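You operate a simulated robot arm through the tools that you are given. There is no shell and no other tool. Be economical: measure what you need, move in short steps, check, and stop when the job is done.

You run a simulated robot arm. Do the job below in one go: nothing can be reset, and whatever is moved stays where it is left.

## Task
Fit the red nozzle in seat one; brush the scale off the teal and purple nozzles.
Fine: green brush back where it lay. What is to be rubbed or washed off counts as gone when no trace of it is left.

It is judged by the outcome, as a careful person would: the job done as asked, and still so three seconds after it is handed in. It fails if anything else is knocked over, pushed out of place, dropped, spilled or broken.

## Robot
A 7-joint arm with a two-finger parallel gripper, fixed in place. Base frame: the origin is at the foot of the arm, x ahead of it, y to its left, z up. Units: m, rad, N and s.
With the tool pointing down near the work surface it reaches from about 0.1 to 0.68 m from the base axis. Its first joint turns from -2.897 to 2.897 rad. Payload 1.57 kg.
The tool frame sits at the grasp point between the pads (the TCP): z along the fingers, y along the line on which they close. The tips reach 0.03 m beyond it. The gripper opens to 0.11 m. The fingers are 0.024 m wide and 0.012 m thick; the gripper's body (0.048 by 0.112 m) begins 0.078 m behind the TCP.
Orientation is that of the tool frame in the base frame, as a unit quaternion [w, x, y, z]. With the fingers straight down and closing along the base's y, the tool's x points along the base's -x, its y along +y and its z along -z.

## Interface
- The arm moves only by the tool nudge_tool. Its argument "series" is a list of rows, each a list of 7 numbers: the shift along the tool's x, y, z in m, then the turn, a rotation vector about the tool's x, y, z in rad, then the closure in counts, from 0 (fully open) to 255 (shut). In form: [[dx, dy, dz, ax, ay, az, jaw], ...]. A call has 1 to 20 rows; each row shifts and turns the commanded pose from where the row before left it, along the tool's axes as they then stand. Rows are played at 5 a second. More than 0.05 m and 0.15 rad between two rows, or a gripper value outside its range, and nothing of the call is played. Where a pose cannot be reached the arm comes as near as it can. A force on the tool above 40 N (or 10 N above the force at the start of the call, whichever is more), or a blocked arm, ends the call early, and 0.2 s more pass. The fingers move at their own pace (about 0.045 m/s each) and stop on an object; they squeeze with about 30 N. The grip force told is the motor's: it shows also when the fingers shut on nothing. Time passes only in rows, and 0.2 s behind the last, so rows that do not move let the fingers close. The reply holds the time, the measured pose of the TCP, the force on the tool along the base axes, the opening and the grip force, in the units named above and with some noise, with the torque about the TCP (base axes, N m) and any sound that the robot's microphone picked up.
- Cameras (640 x 400 px; columns grow to the right, rows downward): "scene" is fixed at [0.2182, 0.6505, 1.62]; the picture's right is [-0.92, -0.38, 0.00], its down [-0.22, 0.52, -0.83] and it looks along [0.32, -0.76, -0.56] (base axes); focal length 362 px, centre (320, 200). "wrist" rides on the gripper at [0.07, 0.016, -0.141] in the tool frame; the picture's right is [-0.23, 0.97, 0.00], its down [-0.85, -0.20, -0.48] and it looks along [-0.47, -0.11, 0.88] (tool axes); focal length 222 px, centre (320, 200).
- get_image(camera): a new picture of that camera. No time passes.
- move_column(by): slides the trunk up (or, below 0, down) by that many m; the arm rides with it, the base frame stays. It gives what a move gives, with no picture.
- measure_at(camera, pixels): there is no depth. For up to 12 entries [column, row, z] of the newest picture of that camera ("zoom" is the newest enlarged one), the place [x, y] in the base frame at which the ray of that pixel passes the height z, good to about 0.003 m. No time passes.
- enlarge(camera, box): a new picture of the part [left, top, right, bottom] of that camera's present view, enlarged. No time passes.
- job_done(): hands the job in; it is judged then, once.

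Go step by step. Measure first, check grasps and placings, and put right what went wrong. The budget is 80 turns and 46 pictures, counting those below and the enlarged ones. Unless the task says otherwise, let go and move clear before handing in, and close with one line.

The tools are called after "Request:" by a JSON object that holds its "name" and its "arguments". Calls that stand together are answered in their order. nudge_tool: Moves the arm, as the interface text tells. Its arguments: {"type":"object","properties":{"series":{"type":"array","items":{"type":"array","items":{"type":"number"}}}},"required":["series"]} The other tools are called the same way: move_column (by) slides the trunk up or down; get_image (camera) takes a picture; measure_at (camera, pixels) gives the place at which the rays of pixels pass given heights; enlarge (camera, box) takes an enlarged picture of a part of a camera's view; job_done () hands the job in.

At the start:

```text
clock: 0.0
tool_pos: [0.2175, -0.3664, 1.2588]
orientation: [-0.001, 0.0, 1.0, 0.0]
contact_force: [-0.4, 0.6, 0.4]
wrist_torque: [-0.01, -0.01, 0.0]
finger_gap: 0.1099
grip_force: 0.1
trunk travel left (down, up): [-0.525, 0.065]
```

scene: 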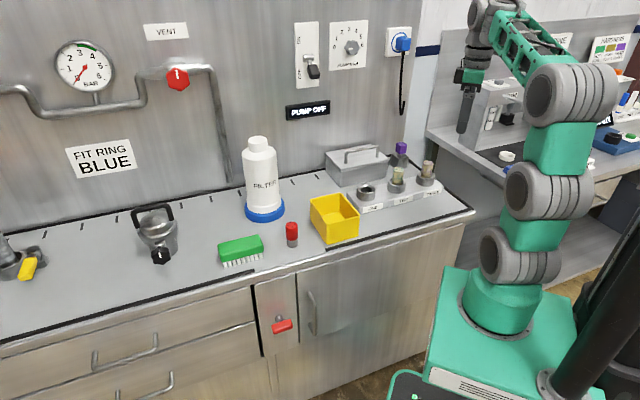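
wrist: 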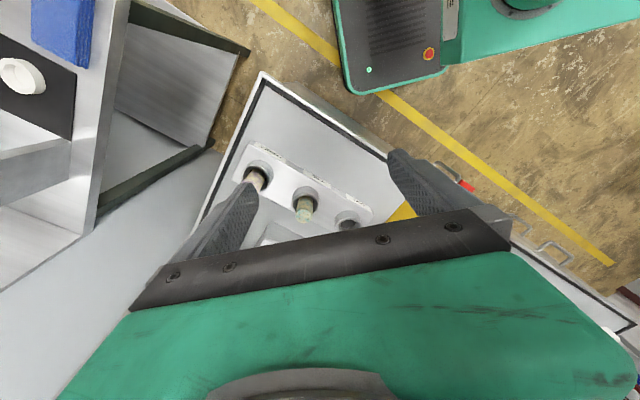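

The scene shows a rack at about (400,185) with nozzles, a red nozzle at (291,235), and the green brush at (240,248). I'll enlarge these areas.

Request:
{"name": "enlarge", "arguments": {"camera": "scene", "box": [320, 130, 460, 220]}}

Request:
{"name": "enlarge", "arguments": {"camera": "scene", "box": [200, 190, 360, 290]}}

Request:
{"name": "enlarge", "arguments": {"camera": "wrist", "box": [200, 120, 420, 260]}}

```text
4.44 times, centred on (390, 175) of scene
```

zoom: 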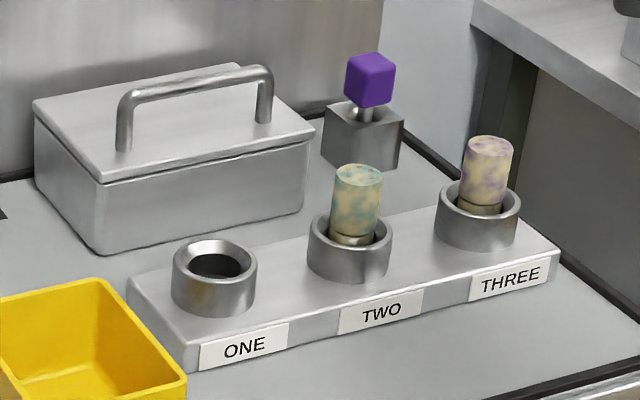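

```text
4.00 times, centred on (280, 240) of scene
```

zoom: 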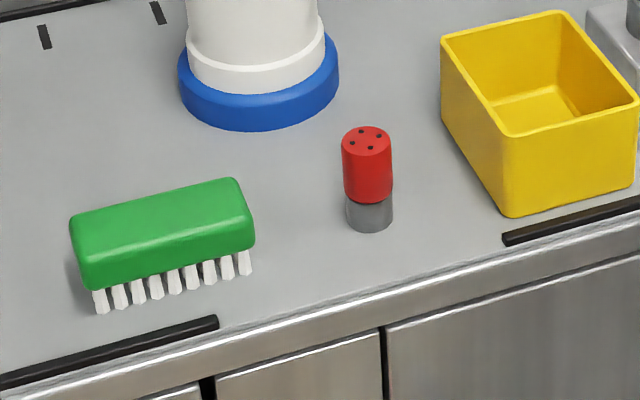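

```text
2.86 times, centred on (310, 190) of wrist
```

zoom: 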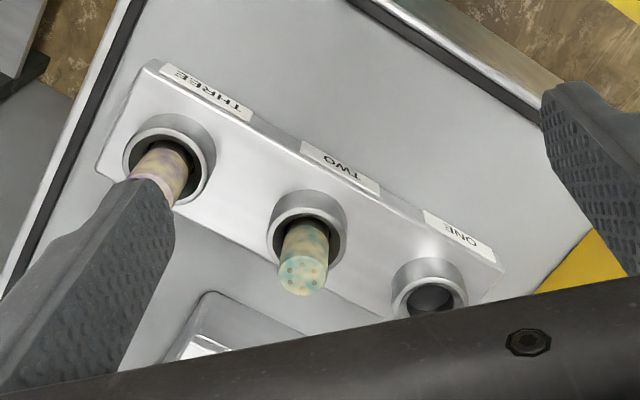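

I'll triangulate the bench height using the rack's front corner by THREE: scene (444,187), wrist (250.5,141.7).

Request:
{"name": "measure_at", "arguments": {"camera": "scene", "pixels": [[444, 186.9, 0.8], [444, 186.9, 0.9], [444, 186.9, 1.0], [365.7, 196, 0.9], [365.7, 196, 1.0]]}}

Request:
{"name": "measure_at", "arguments": {"camera": "wrist", "pixels": [[250.5, 141.7, 0.8], [250.5, 141.7, 0.9], [250.5, 141.7, 1.0], [348.5, 222, 0.9], [348.5, 222, 1.0]]}}

```text
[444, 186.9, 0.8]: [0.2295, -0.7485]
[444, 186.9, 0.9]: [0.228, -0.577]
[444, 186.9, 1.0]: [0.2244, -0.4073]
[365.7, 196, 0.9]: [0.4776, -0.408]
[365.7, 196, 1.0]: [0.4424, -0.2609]
```

```text
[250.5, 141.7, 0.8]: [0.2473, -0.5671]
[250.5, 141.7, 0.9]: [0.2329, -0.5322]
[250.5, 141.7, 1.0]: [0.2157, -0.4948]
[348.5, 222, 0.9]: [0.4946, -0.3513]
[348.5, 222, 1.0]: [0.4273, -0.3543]
```

Rack top comes out near z≈0.934. Now rough positions of the items at plausible heights.

Request:
{"name": "measure_at", "arguments": {"camera": "scene", "pixels": [[366.4, 189.6, 0.96], [291.5, 246, 0.91], [292, 224, 0.96], [223, 261, 0.91], [263, 258, 0.91], [240, 242, 0.945], [398, 171, 0.98], [428, 164, 0.98]]}}

Request:
{"name": "measure_at", "arguments": {"camera": "wrist", "pixels": [[349, 223, 0.96], [304, 216, 0.98]]}}

```text
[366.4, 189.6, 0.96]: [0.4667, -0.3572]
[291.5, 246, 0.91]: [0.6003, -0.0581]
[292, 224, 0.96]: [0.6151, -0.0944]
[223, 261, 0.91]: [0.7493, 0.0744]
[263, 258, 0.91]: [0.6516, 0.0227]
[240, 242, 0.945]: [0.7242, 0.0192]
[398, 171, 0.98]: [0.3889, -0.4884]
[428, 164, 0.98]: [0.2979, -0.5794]
```

```text
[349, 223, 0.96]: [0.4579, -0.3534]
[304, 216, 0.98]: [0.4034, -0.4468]
```

Moving the tool over towards the red nozzle and brush, high up, for a wrist view.

Request:
{"name": "nudge_tool", "arguments": {"series": [[-0.033, 0.03, 0, 0, 0, 0, 0], [-0.033, 0.03, 0, 0, 0, 0, 0], [-0.033, 0.03, 0, 0, 0, 0, 0], [-0.033, 0.03, 0, 0, 0, 0, 0], [-0.033, 0.03, 0, 0, 0, 0, 0], [-0.033, 0.03, 0, 0, 0, 0, 0], [-0.033, 0.03, 0, 0, 0, 0, 0], [-0.033, 0.03, 0, 0, 0, 0, 0], [-0.033, 0.03, 0, 0, 0, 0, 0], [-0.033, 0.03, 0, 0, 0, 0, 0]]}}

Request:
{"name": "get_image", "arguments": {"camera": "wrist"}}

```text
clock: 2.2
tool_pos: [0.5472, -0.0658, 1.2568]
orientation: [-0.001, 0.0, 1.0, -0.001]
contact_force: [-0.6, -0.1, 0.8]
wrist_torque: [-0.01, 0.02, -0.02]
finger_gap: 0.1099
grip_force: 0.1
trunk travel left (down, up): [-0.525, 0.065]
```

```text
40 pictures are left
```

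wrist: 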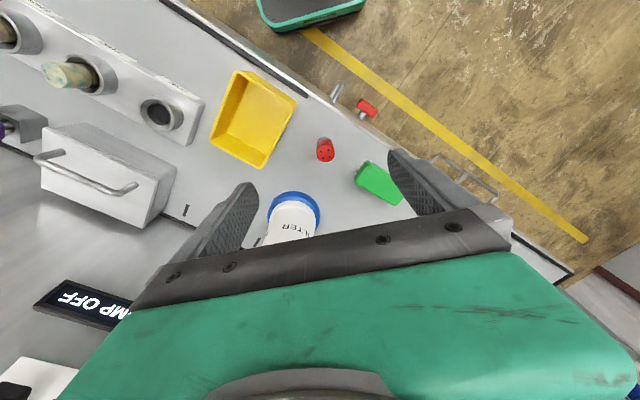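

Good view: red nozzle at (325,150), brush at (378,183), seat one at (160,113). Enlarging for precise triangulation.

Request:
{"name": "enlarge", "arguments": {"camera": "wrist", "box": [290, 120, 418, 220]}}

Request:
{"name": "enlarge", "arguments": {"camera": "wrist", "box": [0, 0, 220, 140]}}

```text
4.00 times, centred on (354, 170) of wrist
```

zoom: 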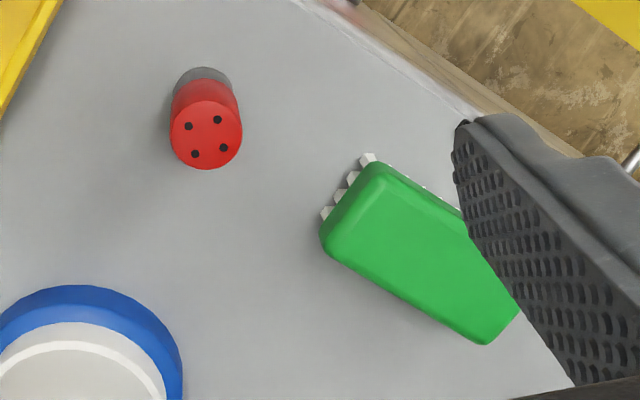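

```text
2.86 times, centred on (110, 70) of wrist
```

zoom: 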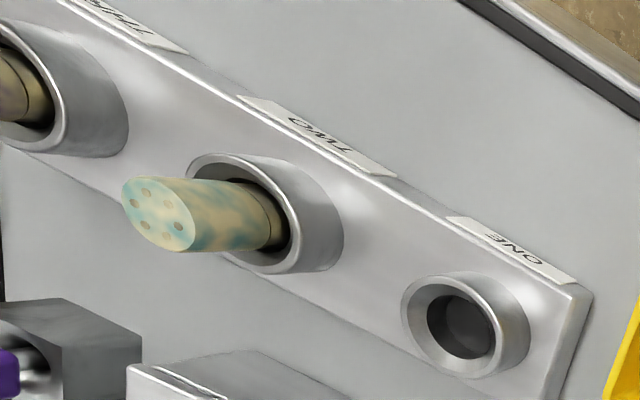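

Request:
{"name": "measure_at", "arguments": {"camera": "scene", "pixels": [[291.75, 224.5, 0.9], [291.75, 224.5, 1.0], [292.2, 244.7, 0.9], [292.2, 244.7, 0.95], [366.4, 189, 0.9], [366.4, 189, 1.0], [398.6, 169.6, 0.95], [398.6, 169.6, 1.0], [240.5, 246, 0.93], [258.75, 235, 0.93], [263, 245, 0.93], [218, 243.75, 0.93]]}}

Request:
{"name": "measure_at", "arguments": {"camera": "wrist", "pixels": [[325.5, 153.5, 0.9], [325.5, 153.5, 1.0], [324.75, 143.75, 0.9], [324.75, 143.75, 0.95], [156.6, 113.7, 0.9], [156.6, 113.7, 1.0], [53.3, 75.3, 0.95], [53.3, 75.3, 1.0], [368.5, 161.25, 0.93], [355.25, 178.75, 0.93], [395.25, 205.5, 0.93]]}}

```text
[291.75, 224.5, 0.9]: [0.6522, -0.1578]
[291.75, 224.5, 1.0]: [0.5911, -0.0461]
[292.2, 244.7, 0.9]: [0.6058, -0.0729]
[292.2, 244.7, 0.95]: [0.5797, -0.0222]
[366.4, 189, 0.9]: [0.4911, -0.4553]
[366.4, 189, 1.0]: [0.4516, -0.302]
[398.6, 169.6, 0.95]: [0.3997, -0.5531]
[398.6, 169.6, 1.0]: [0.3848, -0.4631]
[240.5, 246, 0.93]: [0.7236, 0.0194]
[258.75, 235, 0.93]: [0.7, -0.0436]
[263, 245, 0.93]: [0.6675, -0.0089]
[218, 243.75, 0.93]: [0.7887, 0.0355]
```

```text
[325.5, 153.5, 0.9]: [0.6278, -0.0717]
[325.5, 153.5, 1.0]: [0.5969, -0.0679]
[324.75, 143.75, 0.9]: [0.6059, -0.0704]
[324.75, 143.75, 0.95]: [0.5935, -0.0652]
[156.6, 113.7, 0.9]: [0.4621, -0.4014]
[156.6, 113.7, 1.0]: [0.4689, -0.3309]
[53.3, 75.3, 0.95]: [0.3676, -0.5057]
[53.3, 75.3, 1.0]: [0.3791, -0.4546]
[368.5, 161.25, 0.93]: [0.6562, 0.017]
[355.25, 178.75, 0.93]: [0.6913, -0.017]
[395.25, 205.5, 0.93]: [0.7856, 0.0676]
```

Triangulated: bench z≈0.90; red nozzle axis (0.604,-0.069) top 0.98; seat one (0.466,-0.356) rim 0.965; teal (0.382,-0.443) top 1.011; brush top z≈0.954, axis ~45°, near end about (0.667,0.001). Checking the bottle's clearance, and turning the tool 45° while moving over the brush.

Request:
{"name": "measure_at", "arguments": {"camera": "scene", "pixels": [[264, 212, 0.91], [245, 210, 0.91], [284, 206, 0.91]]}}

Request:
{"name": "nudge_tool", "arguments": {"series": [[0, 0, 0.02, 0, 0, -0.131, 0], [0, 0, 0.02, 0, 0, -0.131, 0], [0, 0, 0.02, 0, 0, -0.131, 0], [0, 0, 0.02, 0, 0, -0.131, 0], [0, 0, 0.02, 0, 0, -0.131, 0], [0, 0, 0.02, 0, 0, -0.131, 0], [-0.03, -0.006, 0.02, 0, 0, 0, 0], [-0.03, -0.006, 0.02, 0, 0, 0, 0], [-0.03, -0.006, 0.02, 0, 0, 0, 0], [-0.03, -0.006, 0.02, 0, 0, 0, 0], [-0.03, -0.006, 0.02, 0, 0, 0, 0]]}}

Request:
{"name": "get_image", "arguments": {"camera": "wrist"}}

```text
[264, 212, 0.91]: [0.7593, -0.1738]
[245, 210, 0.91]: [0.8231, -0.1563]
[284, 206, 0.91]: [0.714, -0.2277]
```

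```text
clock: 4.6
tool_pos: [0.676, 0.0202, 1.0381]
orientation: [0.0, -0.383, 0.924, 0.001]
contact_force: [0.0, 0.0, 0.5]
wrist_torque: [0.0, -0.01, 0.0]
finger_gap: 0.1101
grip_force: 0.1
trunk travel left (down, up): [-0.525, 0.065]
```

```text
37 pictures are left
```

wrist: 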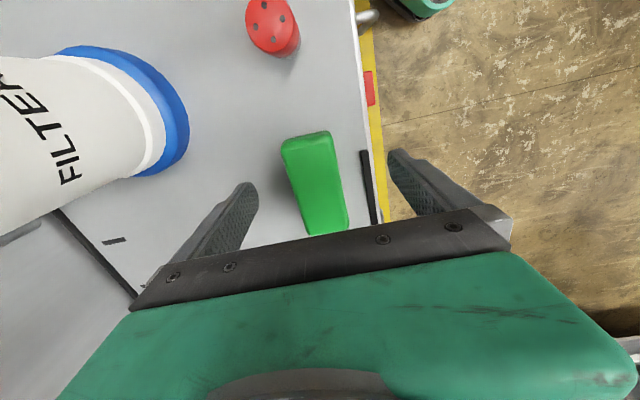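

The tool aligned nearly with the brush; brush corners at about (282,143), (330,132), (309,235), (348,229). Measuring these.

Request:
{"name": "measure_at", "arguments": {"camera": "wrist", "pixels": [[282, 143, 0.952], [330, 132, 0.952], [309, 235, 0.952], [348, 229, 0.952]]}}

Request:
{"name": "enlarge", "arguments": {"camera": "wrist", "box": [240, 110, 400, 250]}}

```text
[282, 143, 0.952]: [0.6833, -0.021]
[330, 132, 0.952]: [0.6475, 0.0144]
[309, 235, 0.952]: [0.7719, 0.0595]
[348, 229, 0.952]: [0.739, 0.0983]
```

```text
2.86 times, centred on (320, 180) of wrist
```

zoom: 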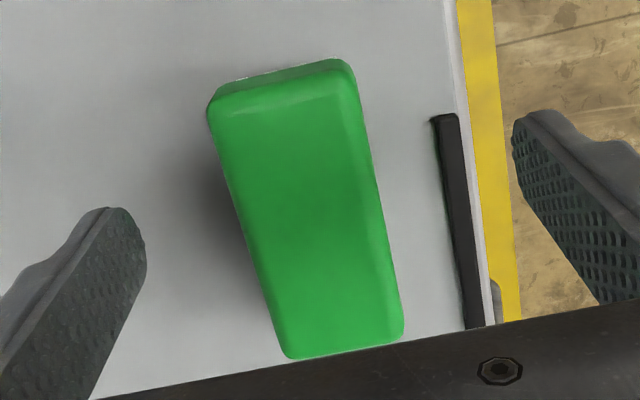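

Brush centre is (0.710,0.038), axis 42.4°. I test the reach over it, partly closing the fingers to clear the black edge strip.

Request:
{"name": "nudge_tool", "arguments": {"series": [[0, 0, 0.01, 0, 0, 0.045, 80], [-0.01, -0.004, 0.01, 0, 0, 0, 80], [-0.01, -0.004, 0.0, 0, 0, 0, 80], [-0.008, -0.003, 0.0, 0, 0, 0, 80], [0, 0, 0, 0, 0, 0, 80]]}}

```text
clock: 5.8
tool_pos: [0.7039, 0.0308, 1.0177]
orientation: [0.0, -0.363, 0.932, 0.0]
contact_force: [0.2, 0.5, 0.3]
wrist_torque: [0.01, -0.01, 0.01]
finger_gap: 0.0753
grip_force: 0.0
trunk travel left (down, up): [-0.525, 0.065]
```

Reach is fine. Descending to z≈0.953 at the brush's centre and closing.

Request:
{"name": "nudge_tool", "arguments": {"series": [[-0.009, 0.001, 0.015, 0, 0, 0, 80], [0, 0, 0.015, 0, 0, 0, 80], [0, 0, 0.015, 0, 0, 0, 80], [0, 0, 0.012, 0, 0, 0, 80], [0, 0, 0.007, 0, 0, 0, 80], [0, 0, 0, 0, 0, 0, 80]]}}

Request:
{"name": "enlarge", "arguments": {"camera": "scene", "box": [180, 170, 340, 270]}}

```text
clock: 7.2
tool_pos: [0.7082, 0.0365, 0.953]
orientation: [-0.001, -0.363, 0.932, -0.001]
contact_force: [-0.1, -1.2, 0.2]
wrist_torque: [-0.02, -0.02, 0.02]
finger_gap: 0.0753
grip_force: 0.0
trunk travel left (down, up): [-0.525, 0.065]
```

```text
4.00 times, centred on (260, 220) of scene
```

zoom: 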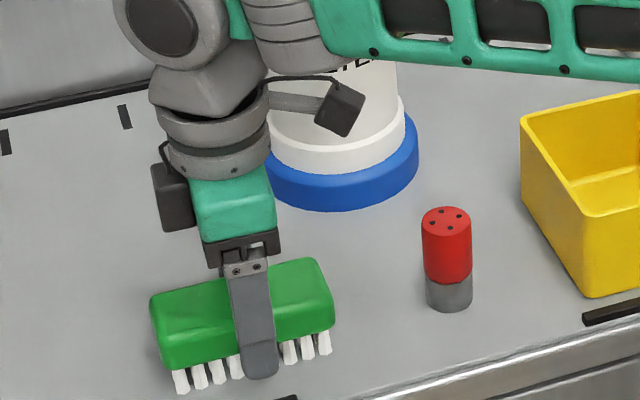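

Fingers straddle the brush centrally. Closing, then lifting.

Request:
{"name": "nudge_tool", "arguments": {"series": [[0, 0, -0.003, 0, 0, 0, 160], [0, 0, 0, 0, 0, 0, 255], [0, 0, 0, 0, 0, 0, 255], [0, 0, 0, 0, 0, 0, 255], [0, 0, 0, 0, 0, 0, 255]]}}

```text
clock: 8.4
tool_pos: [0.7077, 0.0376, 0.9559]
orientation: [-0.001, -0.363, 0.932, 0.0]
contact_force: [1.1, 0.0, -0.2]
wrist_torque: [-0.02, -0.04, 0.02]
finger_gap: 0.0557
grip_force: 29.9
trunk travel left (down, up): [-0.525, 0.065]
```

Gripped (gap 0.056, the brush's width). Lifting 0.19 m and carrying it above the teal nozzle.

Request:
{"name": "nudge_tool", "arguments": {"series": [[0, 0, -0.03, 0, 0, 0, 255], [0, 0, -0.04, 0, 0, 0, 255], [0, 0, -0.04, 0, 0, 0, 255], [0, 0, -0.04, 0, 0, 0, 255], [0, 0, -0.04, 0, 0, 0, 255], [0.0404, -0.0095, 0, 0, 0, 0, 255], [0.0404, -0.0095, 0, 0, 0, 0, 255], [0.0404, -0.0095, 0, 0, 0, 0, 255], [0.0404, -0.0095, 0, 0, 0, 0, 255], [0.0404, -0.0095, 0, 0, 0, 0, 255], [0.0404, -0.0095, 0, 0, 0, 0, 255], [0.0404, -0.0095, 0, 0, 0, 0, 255], [0.0404, -0.0095, 0, 0, 0, 0, 255], [0.0404, -0.0095, 0, 0, 0, 0, 255], [0.0404, -0.0095, 0, 0, 0, 0, 255], [0.0404, -0.0095, 0, 0, 0, 0, 255]]}}

Request:
{"name": "get_image", "arguments": {"camera": "wrist"}}

Request:
{"name": "get_image", "arguments": {"camera": "scene"}}

```text
clock: 11.8
tool_pos: [0.43, -0.3426, 1.1386]
orientation: [-0.002, -0.362, 0.932, 0.0]
contact_force: [-0.8, 0.4, -0.7]
wrist_torque: [0.05, -0.04, 0.01]
finger_gap: 0.0558
grip_force: 29.1
out of reach, approached as far as the arm can: row 5
trunk travel left (down, up): [-0.525, 0.065]
```

```text
34 pictures are left
```

wrist: 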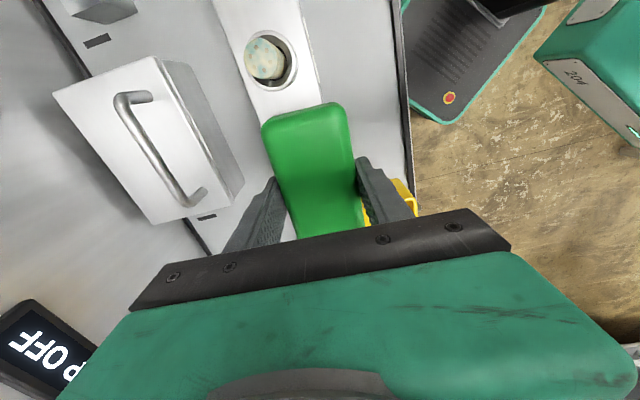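

```text
33 pictures are left
```

scene: 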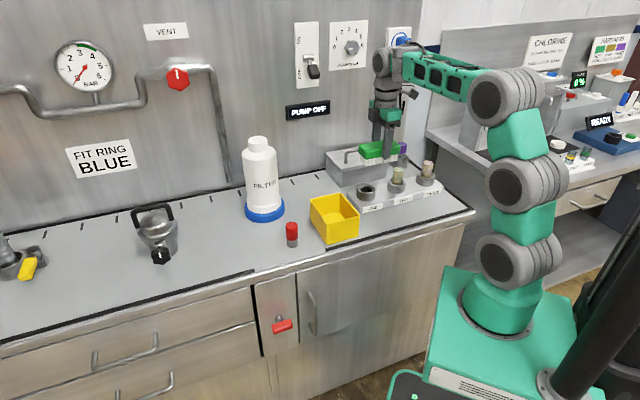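

Brush held firmly; teal head is at wrist (265,57). Measuring it and the seat from this view.

Request:
{"name": "enlarge", "arguments": {"camera": "wrist", "box": [210, 10, 340, 100]}}

Request:
{"name": "measure_at", "arguments": {"camera": "wrist", "pixels": [[262, 54, 1.011], [265, 58, 1.011], [272, 60, 0.965]]}}

```text
4.44 times, centred on (275, 55) of wrist
```

zoom: 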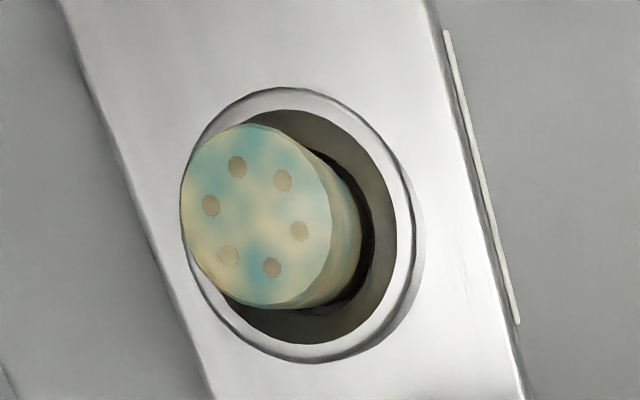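

```text
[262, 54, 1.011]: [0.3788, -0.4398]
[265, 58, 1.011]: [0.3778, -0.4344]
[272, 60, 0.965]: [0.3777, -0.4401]
```

Moving over the teal nozzle (0.380,-0.440) and descending until the bristles just touch its top.

Request:
{"name": "nudge_tool", "arguments": {"series": [[0.034, -0.0125, 0, 0, 0, 0, 255], [0.034, -0.0125, 0, 0, 0, 0, 255], [0.0345, -0.0126, 0, 0, 0, 0, 255], [0, 0, 0.025, 0, 0, 0, 255], [0, 0, 0.025, 0, 0, 0, 255], [0, 0, 0.015, 0, 0, 0, 255], [0, 0, 0.006, 0, 0, 0, 255], [0, 0, 0.0, 0, 0, 0, 255]]}}

Request:
{"name": "enlarge", "arguments": {"camera": "scene", "box": [330, 110, 460, 220]}}

```text
clock: 13.6
tool_pos: [0.3813, -0.4393, 1.0684]
orientation: [-0.001, -0.362, 0.932, 0.0]
contact_force: [-0.2, 0.2, -2.2]
wrist_torque: [0.02, 0.01, 0.0]
finger_gap: 0.0556
grip_force: 29.9
trunk travel left (down, up): [-0.525, 0.065]
```

```text
3.64 times, centred on (395, 165) of scene
```

zoom: 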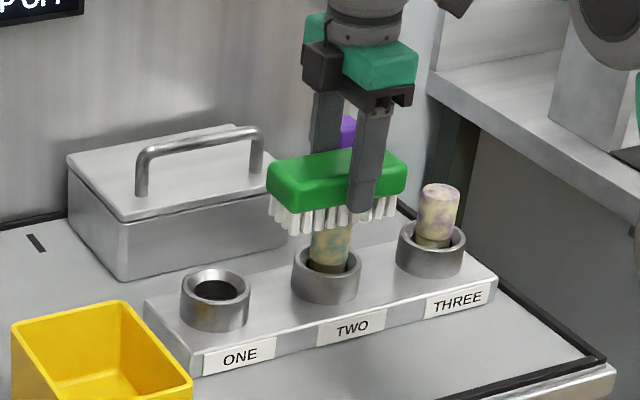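

Bristles are at the head's top. Pressing 3–4 mm and making short strokes along the brush.

Request:
{"name": "nudge_tool", "arguments": {"series": [[0, 0, 0.003, 0, 0, 0, 255], [0, 0, 0.003, 0, 0, 0, 255], [0.015, 0, 0, 0, 0, 0, 255], [0.015, 0, 0, 0, 0, 0, 255], [-0.015, 0, 0, 0, 0, 0, 255], [-0.015, 0, 0, 0, 0, 0, 255], [-0.015, 0, 0, 0, 0, 0, 255], [-0.015, 0, 0, 0, 0, 0, 255], [0.015, 0, 0, 0, 0, 0, 255], [0.015, 0, 0, 0, 0, 0, 255]]}}

Request:
{"name": "enlarge", "arguments": {"camera": "scene", "box": [330, 110, 460, 220]}}

```text
clock: 15.8
tool_pos: [0.3805, -0.4383, 1.062]
orientation: [-0.001, -0.363, 0.932, -0.001]
contact_force: [3.1, 2.1, 14.1]
wrist_torque: [0.27, -0.32, 0.01]
finger_gap: 0.0557
grip_force: 30.1
trunk travel left (down, up): [-0.525, 0.065]
```

```text
3.64 times, centred on (395, 165) of scene
```

zoom: 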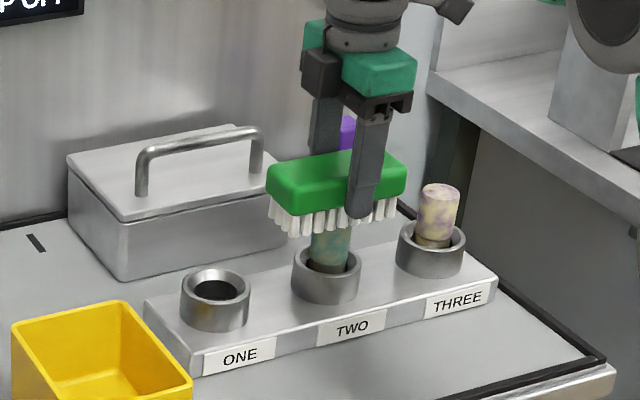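

The side already looks cleaner (more teal), so rubbing the top fades the scale; contact is 14 N. More strokes.

Request:
{"name": "nudge_tool", "arguments": {"series": [[0.015, 0, 0, 0, 0, 0, 255], [0.015, 0, 0, 0, 0, 0, 255], [-0.015, 0, 0, 0, 0, 0, 255], [-0.015, 0, 0, 0, 0, 0, 255], [-0.015, 0, 0, 0, 0, 0, 255], [-0.015, 0, 0, 0, 0, 0, 255], [0.015, 0, 0, 0, 0, 0, 255], [0.015, 0, 0, 0, 0, 0, 255], [0.015, 0, 0, 0, 0, 0, 255], [0.015, 0, 0, 0, 0, 0, 255], [-0.015, 0, 0, 0, 0, 0, 255], [-0.015, 0, 0, 0, 0, 0, 255], [-0.015, 0, 0, 0, 0, 0, 255], [-0.015, 0, 0, 0, 0, 0, 255], [0.015, 0, 0, 0, 0, 0, 255], [0.015, 0, 0, 0, 0, 0, 255], [0, 0, -0.02, 0, 0, 0, 255], [0, 0, -0.03, 0, 0, 0, 255]]}}

Request:
{"name": "enlarge", "arguments": {"camera": "scene", "box": [330, 110, 460, 220]}}

```text
clock: 19.6
tool_pos: [0.3812, -0.4385, 1.1111]
orientation: [-0.001, -0.361, 0.932, 0.001]
contact_force: [1.1, 0.5, -0.3]
wrist_torque: [0.02, 0.01, -0.01]
finger_gap: 0.0557
grip_force: 30.3
trunk travel left (down, up): [-0.525, 0.065]
```

```text
3.64 times, centred on (395, 165) of scene
```

zoom: 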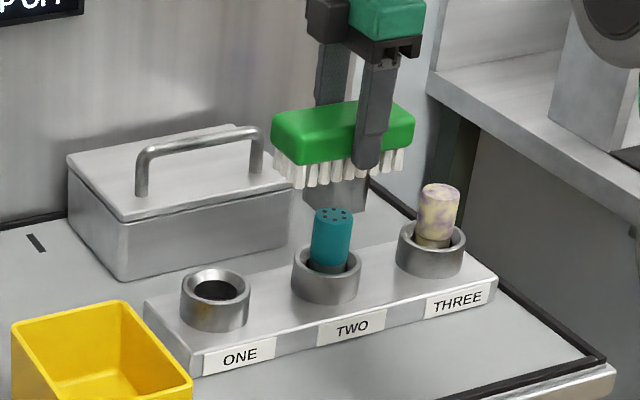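

Teal looks clean at (333,240). Now I view from the wrist for the purple nozzle and the knob behind.

Request:
{"name": "get_image", "arguments": {"camera": "wrist"}}

Request:
{"name": "measure_at", "arguments": {"camera": "scene", "pixels": [[401.5, 148, 0.97], [401.5, 148, 1.0], [401.5, 148, 1.03]]}}

```text
28 pictures are left
```

wrist: 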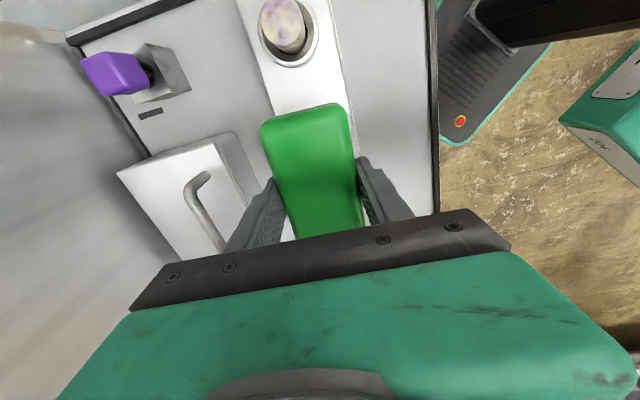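

```text
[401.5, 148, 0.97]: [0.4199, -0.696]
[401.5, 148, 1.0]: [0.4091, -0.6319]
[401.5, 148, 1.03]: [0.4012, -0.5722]
```

Request:
{"name": "measure_at", "arguments": {"camera": "wrist", "pixels": [[281, 18, 1.011], [290, 32, 0.965]]}}

Request:
{"name": "enlarge", "arguments": {"camera": "wrist", "box": [230, 0, 340, 70]}}

```text
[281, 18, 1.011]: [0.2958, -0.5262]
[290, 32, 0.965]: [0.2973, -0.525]
```

```text
5.71 times, centred on (285, 35) of wrist
```

zoom: 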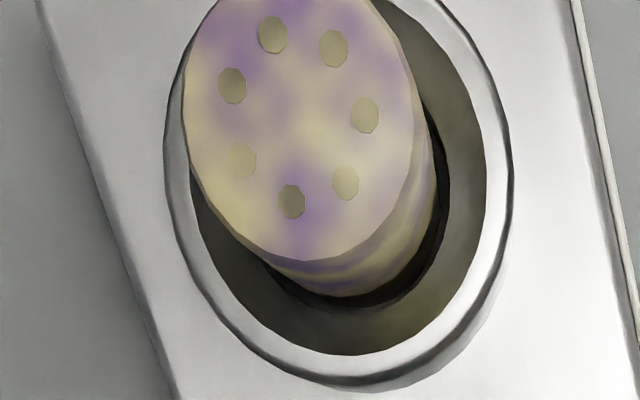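

Purple is at (0.296,-0.525). Moving over it, descending to the same height and stroking.

Request:
{"name": "nudge_tool", "arguments": {"series": [[0.04, -0.002, 0, 0, 0, 0, 255], [0.04, -0.002, 0, 0, 0, 0, 255], [0.041, -0.002, 0, 0, 0, 0, 255], [0, 0, 0, 0, 0, 0, 255], [0, 0, 0.025, 0, 0, 0, 255], [0, 0, 0.015, 0, 0, 0, 255], [0, 0, 0.006, 0, 0, 0, 255], [0, 0, 0.003, 0, 0, 0, 255], [0.015, 0, 0, 0, 0, 0, 255], [0.015, 0, 0, 0, 0, 0, 255], [-0.015, 0, 0, 0, 0, 0, 255], [-0.015, 0, 0, 0, 0, 0, 255], [-0.015, 0, 0, 0, 0, 0, 255], [-0.015, 0, 0, 0, 0, 0, 255], [0.015, 0, 0, 0, 0, 0, 255], [0.015, 0, 0, 0, 0, 0, 255]]}}

Request:
{"name": "nudge_tool", "arguments": {"series": [[0.015, 0, 0, 0, 0, 0, 255], [0.015, 0, 0, 0, 0, 0, 255], [-0.015, 0, 0, 0, 0, 0, 255], [-0.015, 0, 0, 0, 0, 0, 255], [-0.015, 0, 0, 0, 0, 0, 255], [-0.015, 0, 0, 0, 0, 0, 255], [0.015, 0, 0, 0, 0, 0, 255], [0.015, 0, 0, 0, 0, 0, 255], [0.015, 0, 0, 0, 0, 0, 255], [0.015, 0, 0, 0, 0, 0, 255], [-0.015, 0, 0, 0, 0, 0, 255], [-0.015, 0, 0, 0, 0, 0, 255], [-0.015, 0, 0, 0, 0, 0, 255], [-0.015, 0, 0, 0, 0, 0, 255], [0.015, 0, 0, 0, 0, 0, 255], [0.015, 0, 0, 0, 0, 0, 255], [0, 0, -0.02, 0, 0, 0, 255], [0, 0, -0.03, 0, 0, 0, 255]]}}

Request:
{"name": "enlarge", "arguments": {"camera": "scene", "box": [370, 130, 450, 200]}}

```text
clock: 23.0
tool_pos: [0.296, -0.5251, 1.0629]
orientation: [0.0, -0.363, 0.932, 0.0]
contact_force: [0.2, -1.0, -2.2]
wrist_torque: [-0.01, 0.01, -0.03]
finger_gap: 0.0556
grip_force: 30.0
trunk travel left (down, up): [-0.525, 0.065]
```

```text
clock: 26.8
tool_pos: [0.2958, -0.5243, 1.1132]
orientation: [-0.001, -0.361, 0.932, 0.001]
contact_force: [-0.7, -0.1, -1.2]
wrist_torque: [0.0, 0.01, 0.0]
finger_gap: 0.0556
grip_force: 30.4
trunk travel left (down, up): [-0.525, 0.065]
```

```text
5.71 times, centred on (410, 165) of scene
```

zoom: 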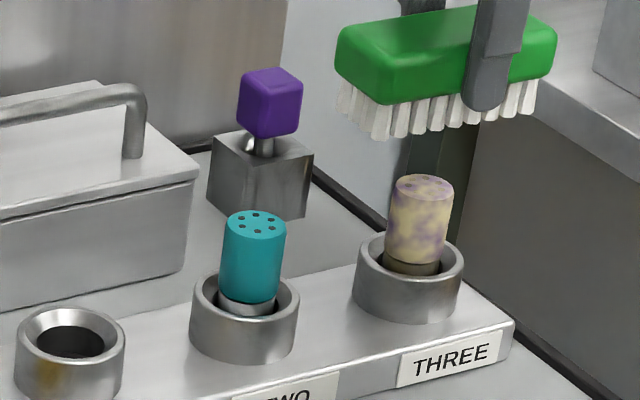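

Teal is clean, but the purple wasn't touched (no contact force). I descend in small steps to find contact.

Request:
{"name": "nudge_tool", "arguments": {"series": [[0, 0, 0.03, 0, 0, 0, 255], [0, 0, 0.02, 0, 0, 0, 255], [0, 0, 0.003, 0, 0, 0, 255], [0, 0, 0.002, 0, 0, 0, 255]]}}

Request:
{"name": "enlarge", "arguments": {"camera": "scene", "box": [370, 130, 450, 200]}}

```text
clock: 27.8
tool_pos: [0.296, -0.5238, 1.0618]
orientation: [-0.001, -0.362, 0.932, -0.004]
contact_force: [0.0, 1.4, 20.9]
wrist_torque: [0.28, 0.0, -0.01]
finger_gap: 0.0556
grip_force: 30.0
trunk travel left (down, up): [-0.525, 0.065]
```

```text
5.71 times, centred on (410, 165) of scene
```

zoom: 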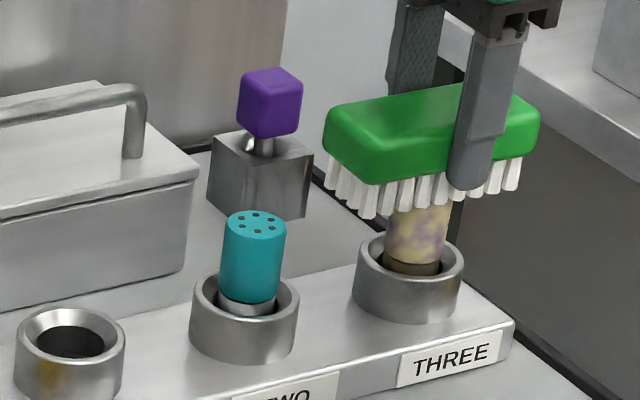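

Contact at 21 N now. Stroking.

Request:
{"name": "nudge_tool", "arguments": {"series": [[0.015, 0, 0, 0, 0, 0, 255], [0.015, 0, 0, 0, 0, 0, 255], [-0.015, 0, 0, 0, 0, 0, 255], [-0.015, 0, 0, 0, 0, 0, 255], [-0.015, 0, 0, 0, 0, 0, 255], [-0.015, 0, 0, 0, 0, 0, 255], [0.015, 0, 0, 0, 0, 0, 255], [0.015, 0, 0, 0, 0, 0, 255], [0.015, 0, 0, 0, 0, 0, 255], [0.015, 0, 0, 0, 0, 0, 255], [-0.015, 0, 0, 0, 0, 0, 255], [-0.015, 0, 0, 0, 0, 0, 255], [-0.015, 0, 0, 0, 0, 0, 255], [-0.015, 0, 0, 0, 0, 0, 255], [0.015, 0, 0, 0, 0, 0, 255], [0.015, 0, 0, 0, 0, 0, 255]]}}

Request:
{"name": "nudge_tool", "arguments": {"series": [[0.015, 0, 0, 0, 0, 0, 255], [0.015, 0, 0, 0, 0, 0, 255], [-0.015, 0, 0, 0, 0, 0, 255], [-0.015, 0, 0, 0, 0, 0, 255], [-0.015, 0, 0, 0, 0, 0, 255], [-0.015, 0, 0, 0, 0, 0, 255], [0.015, 0, 0, 0, 0, 0, 255], [0.015, 0, 0, 0, 0, 0, 255], [0, 0, -0.02, 0, 0, 0, 255], [0, 0, -0.03, 0, 0, 0, 255], [0, 0, -0.02, 0, 0, 0, 255]]}}

Request:
{"name": "enlarge", "arguments": {"camera": "scene", "box": [370, 130, 450, 200]}}

```text
clock: 31.2
tool_pos: [0.2958, -0.5245, 1.0579]
orientation: [-0.001, -0.362, 0.932, 0.0]
contact_force: [1.4, 0.8, 4.4]
wrist_torque: [0.05, -0.04, 0.01]
finger_gap: 0.0554
grip_force: 30.4
trunk travel left (down, up): [-0.525, 0.065]
```

```text
clock: 33.6
tool_pos: [0.2957, -0.5233, 1.1288]
orientation: [0.0, -0.362, 0.932, 0.0]
contact_force: [-0.6, -0.5, -1.2]
wrist_torque: [-0.04, -0.01, 0.0]
finger_gap: 0.0557
grip_force: 29.8
trunk travel left (down, up): [-0.525, 0.065]
```

```text
5.71 times, centred on (410, 165) of scene
```

zoom: 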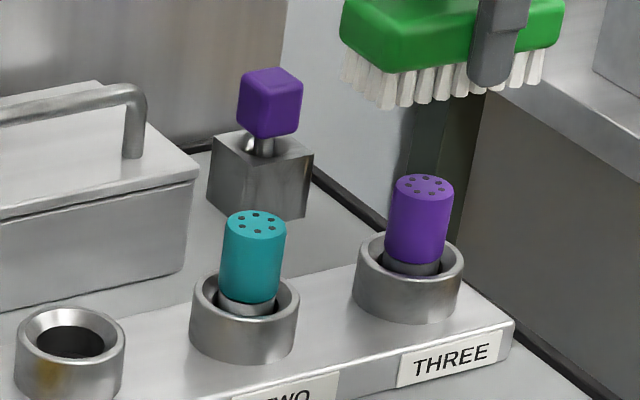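

Purple looks clean; verifying from the wrist on the way back (stop above teal).

Request:
{"name": "nudge_tool", "arguments": {"series": [[-0.04, 0, 0, 0, 0, 0, 255], [-0.04, 0, 0, 0, 0, 0, 255], [-0.04, 0, 0, 0, 0, 0, 255]]}}

Request:
{"name": "enlarge", "arguments": {"camera": "wrist", "box": [230, 0, 340, 70]}}

Request:
{"name": "enlarge", "arguments": {"camera": "scene", "box": [382, 155, 438, 190]}}

```text
clock: 34.4
tool_pos: [0.3854, -0.4438, 1.1276]
orientation: [-0.001, -0.361, 0.932, 0.0]
contact_force: [0.0, 0.3, -0.4]
wrist_torque: [-0.02, 0.02, 0.0]
finger_gap: 0.0555
grip_force: 30.1
trunk travel left (down, up): [-0.525, 0.065]
```

```text
5.71 times, centred on (285, 35) of wrist
```

zoom: 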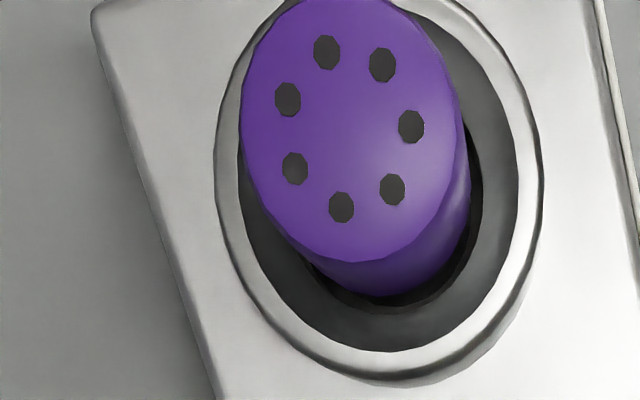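

```text
11.43 times, centred on (410, 172) of scene
```

zoom: 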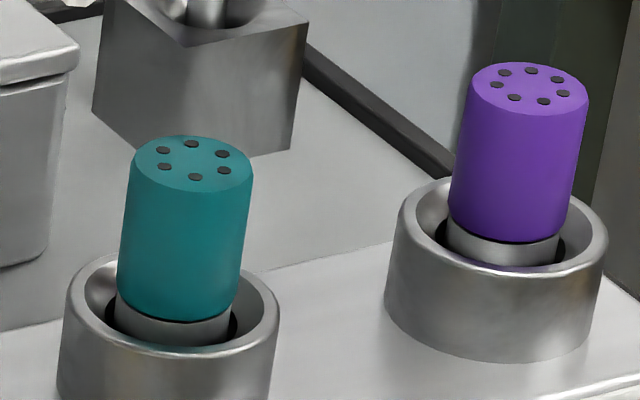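

Purple is clean. Moving back; pausing above seat one to check teal.

Request:
{"name": "nudge_tool", "arguments": {"series": [[-0.0402, 0.0, -0.01, 0, 0, 0, 255], [-0.0402, 0.0, 0, 0, 0, 0, 255], [-0.0402, 0.0, 0, 0, 0, 0, 255]]}}

Request:
{"name": "enlarge", "arguments": {"camera": "wrist", "box": [230, 0, 340, 70]}}

```text
clock: 35.2
tool_pos: [0.474, -0.3606, 1.1372]
orientation: [-0.001, -0.361, 0.932, 0.0]
contact_force: [0.0, 0.6, -1.8]
wrist_torque: [-0.02, 0.01, -0.01]
finger_gap: 0.056
grip_force: 30.6
trunk travel left (down, up): [-0.525, 0.065]
```

```text
5.71 times, centred on (285, 35) of wrist
```

zoom: 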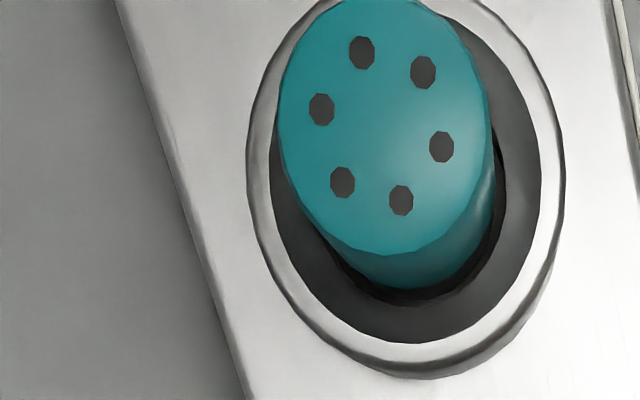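

Teal is clean. Carrying the brush back to its original spot.

Request:
{"name": "nudge_tool", "arguments": {"series": [[-0.04015, 0.01226, 0, 0, 0, 0, 255], [-0.04015, 0.01226, 0, 0, 0, 0, 255], [-0.04015, 0.01226, 0, 0, 0, 0, 255], [-0.04015, 0.01226, 0, 0, 0, 0, 255], [-0.04015, 0.01226, 0, 0, 0, 0, 255], [-0.04015, 0.01226, 0, 0, 0, 0, 255], [-0.04015, 0.01226, 0, 0, 0, 0, 255], [-0.04015, 0.01226, 0, 0, 0, 0, 255], [-0.04015, 0.01226, 0.015, 0, 0, 0, 255], [-0.04015, 0.01226, 0.03, 0, 0, 0, 255], [-0.04015, 0.01226, 0.03, 0, 0, 0, 255], [0, 0, 0.03, 0, 0, 0, 255], [0, 0, 0.03, 0, 0, 0, 255], [0, 0, 0.0, 0, 0, 0, 255]]}}

```text
refused: row 10 steps farther than a row can; nothing moved
```

Request:
{"name": "nudge_tool", "arguments": {"series": [[-0.04015, 0.01226, 0, 0, 0, 0, 255], [-0.04015, 0.01226, 0, 0, 0, 0, 255], [-0.04015, 0.01226, 0, 0, 0, 0, 255], [-0.04015, 0.01226, 0, 0, 0, 0, 255], [-0.04015, 0.01226, 0, 0, 0, 0, 255], [-0.04015, 0.01226, 0, 0, 0, 0, 255], [-0.04015, 0.01226, 0.01, 0, 0, 0, 255], [-0.04015, 0.01226, 0.015, 0, 0, 0, 255], [-0.04015, 0.01226, 0.02, 0, 0, 0, 255], [-0.04015, 0.01226, 0.02, 0, 0, 0, 255], [-0.04015, 0.01226, 0.02, 0, 0, 0, 255], [0, 0, 0.03, 0, 0, 0, 255], [0, 0, 0.02, 0, 0, 0, 255], [0, 0, 0.0, 0, 0, 0, 255]]}}

```text
clock: 38.2
tool_pos: [0.7072, 0.0355, 1.0014]
orientation: [-0.001, -0.362, 0.932, 0.0]
contact_force: [0.2, -0.1, -1.4]
wrist_torque: [0.02, 0.03, 0.0]
finger_gap: 0.0555
grip_force: 30.2
trunk travel left (down, up): [-0.525, 0.065]
```

Correcting by 2 mm and lowering, watching the force.

Request:
{"name": "nudge_tool", "arguments": {"series": [[-0.0017, 0.0011, 0.02, 0, 0, 0, 255], [0, 0, 0.015, 0, 0, 0, 255], [0, 0, 0.005, 0, 0, 0, 255], [0, 0, 0.003, 0, 0, 0, 255], [0, 0, 0.0015, 0, 0, 0, 255], [0, 0, 0, 0, 0, 0, 255]]}}

```text
clock: 39.6
tool_pos: [0.7088, 0.036, 0.9576]
orientation: [-0.001, -0.363, 0.932, 0.0]
contact_force: [0.0, 0.8, -1.2]
wrist_torque: [0.0, 0.02, -0.02]
finger_gap: 0.0557
grip_force: 29.6
trunk travel left (down, up): [-0.525, 0.065]
```

Request:
{"name": "nudge_tool", "arguments": {"series": [[0, 0.001, 0.0015, 0, 0, 0, 255], [0, 0, 0.0015, 0, 0, 0, 255], [0, 0, 0, 0, 0, 0, 255]]}}

```text
clock: 40.4
tool_pos: [0.7075, 0.0383, 0.9555]
orientation: [0.0, -0.363, 0.932, -0.001]
contact_force: [-0.1, -1.0, -1.6]
wrist_torque: [-0.01, 0.04, 0.01]
finger_gap: 0.0554
grip_force: 29.8
trunk travel left (down, up): [-0.525, 0.065]
```

No upward force yet; lowering a hair more, then opening and rising.

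Request:
{"name": "nudge_tool", "arguments": {"series": [[0, 0, 0.001, 0, 0, 0, 255], [0, 0, 0.001, 0, 0, 0, 255], [0, 0, 0, 0, 0, 0, 255]]}}

```text
clock: 41.2
tool_pos: [0.7068, 0.0376, 0.9524]
orientation: [-0.001, -0.362, 0.932, 0.0]
contact_force: [-0.4, 1.1, -1.7]
wrist_torque: [0.0, 0.01, 0.02]
finger_gap: 0.0554
grip_force: 30.4
trunk travel left (down, up): [-0.525, 0.065]
```

Still no contact: the brush has slid up slightly in the grip. Continuing down in 1 mm steps.

Request:
{"name": "nudge_tool", "arguments": {"series": [[0, 0, 0.001, 0, 0, 0, 255], [0, 0, 0.001, 0, 0, 0, 255], [0, 0, 0.001, 0, 0, 0, 255], [0, 0, 0, 0, 0, 0, 255]]}}

Request:
{"name": "enlarge", "arguments": {"camera": "scene", "box": [200, 200, 300, 270]}}

```text
clock: 42.2
tool_pos: [0.7065, 0.0379, 0.9502]
orientation: [0.0, -0.363, 0.932, -0.001]
contact_force: [0.1, -0.3, -1.0]
wrist_torque: [0.0, 0.0, 0.01]
finger_gap: 0.0558
grip_force: 29.8
trunk travel left (down, up): [-0.525, 0.065]
```

```text
5.71 times, centred on (250, 235) of scene
```

zoom: 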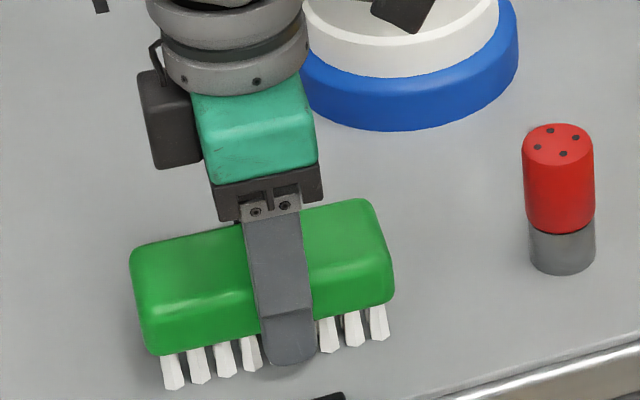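

Brush image nearly coincides with its original (e.g. left corner 217.1,244.1 vs 217.5,244.3). A couple more mm to meet the bench.

Request:
{"name": "nudge_tool", "arguments": {"series": [[0, 0, 0.001, 0, 0, 0, 255], [0, 0, 0.001, 0, 0, 0, 255], [0, 0, 0, 0, 0, 0, 255]]}}

```text
clock: 43.0
tool_pos: [0.7069, 0.0381, 0.9488]
orientation: [0.0, -0.363, 0.932, 0.0]
contact_force: [0.8, 0.3, 2.9]
wrist_torque: [-0.1, 0.14, 0.06]
finger_gap: 0.0555
grip_force: 30.2
trunk travel left (down, up): [-0.525, 0.065]
```

Contact (2.9 N). Releasing and rising.

Request:
{"name": "nudge_tool", "arguments": {"series": [[0, 0, 0, 0, 0, 0, 100], [0, 0, 0, 0, 0, 0, 80], [0, 0, 0, 0, 0, 0, 80], [0, 0, -0.02, 0, 0, 0, 80], [0, 0, -0.04, 0, 0, 0, 80], [0, 0, -0.04, 0, 0, 0, 80], [0.04, 0, -0.02, 0, 0, 0, 80], [0.04, 0, 0, 0, 0, 0, 80], [0.04, 0, 0, 0, 0, 0, 80]]}}

Request:
{"name": "enlarge", "arguments": {"camera": "scene", "box": [200, 190, 360, 290]}}

Request:
{"name": "get_image", "arguments": {"camera": "wrist"}}

```text
clock: 45.0
tool_pos: [0.6176, -0.0443, 1.0696]
orientation: [-0.001, -0.363, 0.932, 0.0]
contact_force: [0.0, -0.6, -0.5]
wrist_torque: [-0.04, -0.01, 0.03]
finger_gap: 0.0755
grip_force: 0.0
trunk travel left (down, up): [-0.525, 0.065]
```

```text
4.00 times, centred on (280, 240) of scene
```

zoom: 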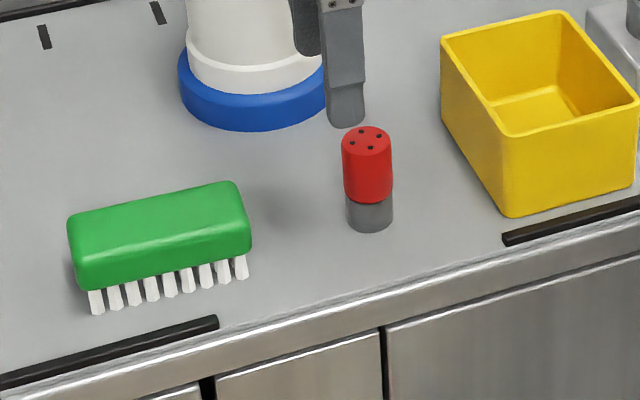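

```text
18 pictures are left
```

wrist: 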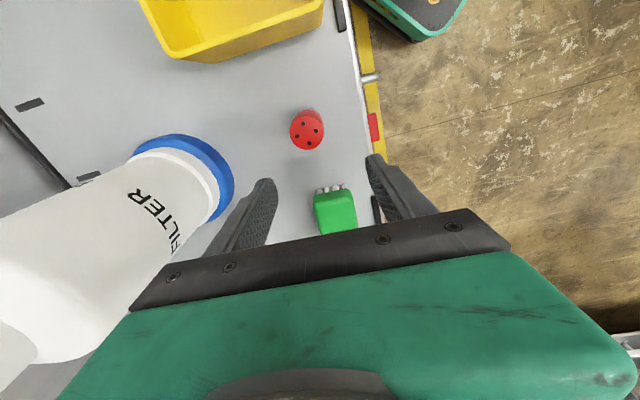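

Brush is back within ~2 mm. Now the red nozzle: its top is at wrist (307,131).

Request:
{"name": "enlarge", "arguments": {"camera": "wrist", "box": [267, 95, 347, 165]}}

Request:
{"name": "measure_at", "arguments": {"camera": "wrist", "pixels": [[307, 131, 0.98]]}}

```text
5.71 times, centred on (307, 130) of wrist
```

zoom: 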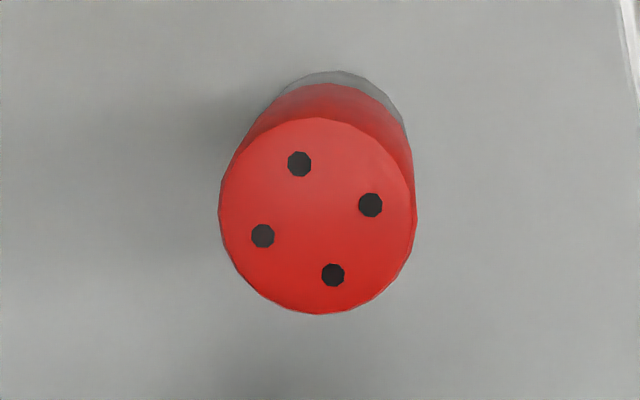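

```text
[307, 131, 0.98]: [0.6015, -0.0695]
```

Centre ≈(0.603,-0.069). Positioning and descending so the tips stay above the seat rim level relative to the nozzle (TCP 0.974), then closing.

Request:
{"name": "nudge_tool", "arguments": {"series": [[0.0275, -0.0083, 0, 0, 0, 0, 80], [0, 0, 0.02, 0, 0, 0, 80], [0, 0, 0.025, 0, 0, 0, 80], [0, 0, 0.025, 0, 0, 0, 80], [0, 0, 0.015, 0, 0, 0, 80], [0, 0, 0.0105, 0, 0, 0, 80], [0, 0, 0, 0, 0, 0, 80]]}}

Request:
{"name": "enlarge", "arguments": {"camera": "wrist", "box": [240, 120, 400, 220]}}

```text
clock: 46.6
tool_pos: [0.6035, -0.0677, 0.9713]
orientation: [-0.001, -0.362, 0.932, -0.001]
contact_force: [0.1, 0.0, 0.1]
wrist_torque: [-0.01, 0.03, -0.01]
finger_gap: 0.0756
grip_force: 0.0
trunk travel left (down, up): [-0.525, 0.065]
```

```text
4.00 times, centred on (320, 170) of wrist
```

zoom: 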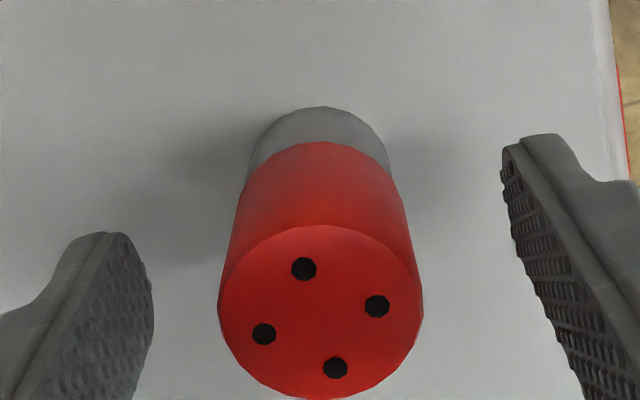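

Nozzle sits between the fingers. Closing, then lifting.

Request:
{"name": "nudge_tool", "arguments": {"series": [[0, 0, 0, 0, 0, 0, 150], [0, 0, 0, 0, 0, 0, 200], [0, 0, 0, 0, 0, 0, 255], [0, 0, 0, 0, 0, 0, 255], [0, 0, 0, 0, 0, 0, 255], [0, 0, -0.01, 0, 0, 0, 255], [0, 0, -0.04, 0, 0, 0, 255], [0, 0, -0.04, 0, 0, 0, 255], [0, 0, -0.04, 0, 0, 0, 255]]}}

Request:
{"name": "get_image", "arguments": {"camera": "wrist"}}

```text
clock: 48.6
tool_pos: [0.6045, -0.0688, 1.103]
orientation: [0.0, -0.362, 0.932, 0.001]
contact_force: [-1.1, 0.5, -1.2]
wrist_torque: [0.02, 0.02, -0.01]
finger_gap: 0.0349
grip_force: 29.3
trunk travel left (down, up): [-0.525, 0.065]
```

```text
15 pictures are left
```

wrist: 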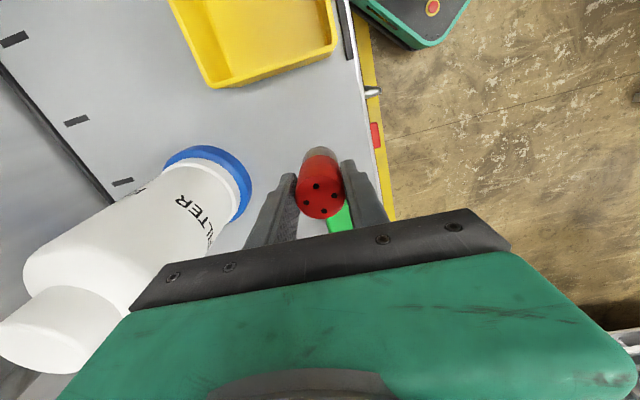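

Nozzle held (gap 0.035). Moving about 60% of the way to seat one, then measuring the seat from the wrist.

Request:
{"name": "nudge_tool", "arguments": {"series": [[0.037, -0.0195, 0, 0, 0, 0, 255], [0.037, -0.0195, 0, 0, 0, 0, 255], [0.037, -0.0195, 0, 0, 0, 0, 255], [0.037, -0.0195, 0, 0, 0, 0, 255], [0.037, -0.0195, 0, 0, 0, 0, 255], [0.02, -0.0195, 0, 0, 0, 0, 255], [0, 0, 0, 0, 0, 0, 255]]}}

Request:
{"name": "enlarge", "arguments": {"camera": "wrist", "box": [230, 30, 400, 160]}}

```text
clock: 50.2
tool_pos: [0.5318, -0.2925, 1.1026]
orientation: [-0.001, -0.363, 0.932, 0.0]
contact_force: [0.3, 0.6, -1.5]
wrist_torque: [0.01, 0.01, 0.0]
finger_gap: 0.0349
grip_force: 29.5
trunk travel left (down, up): [-0.525, 0.065]
```

```text
3.08 times, centred on (315, 95) of wrist
```

zoom: 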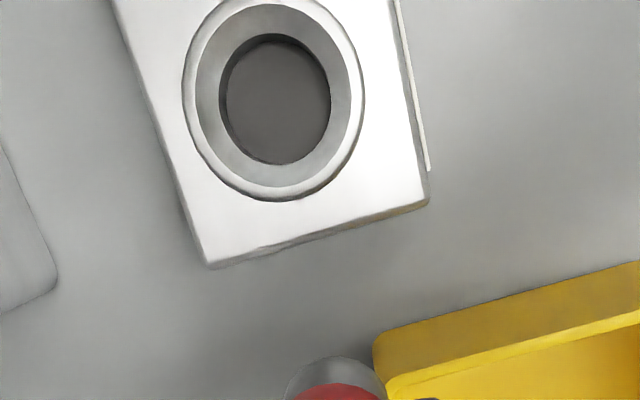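

Request:
{"name": "measure_at", "arguments": {"camera": "zoom", "pixels": [[272, 95, 0.965], [197, 95, 0.965], [350, 95, 0.965], [272, 3, 0.965], [272, 186, 0.965], [275, 100, 0.95]]}}

```text
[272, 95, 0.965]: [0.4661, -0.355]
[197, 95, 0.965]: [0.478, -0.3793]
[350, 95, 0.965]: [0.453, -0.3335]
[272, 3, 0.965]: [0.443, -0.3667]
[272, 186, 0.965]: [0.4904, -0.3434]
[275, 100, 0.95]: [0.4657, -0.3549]
```

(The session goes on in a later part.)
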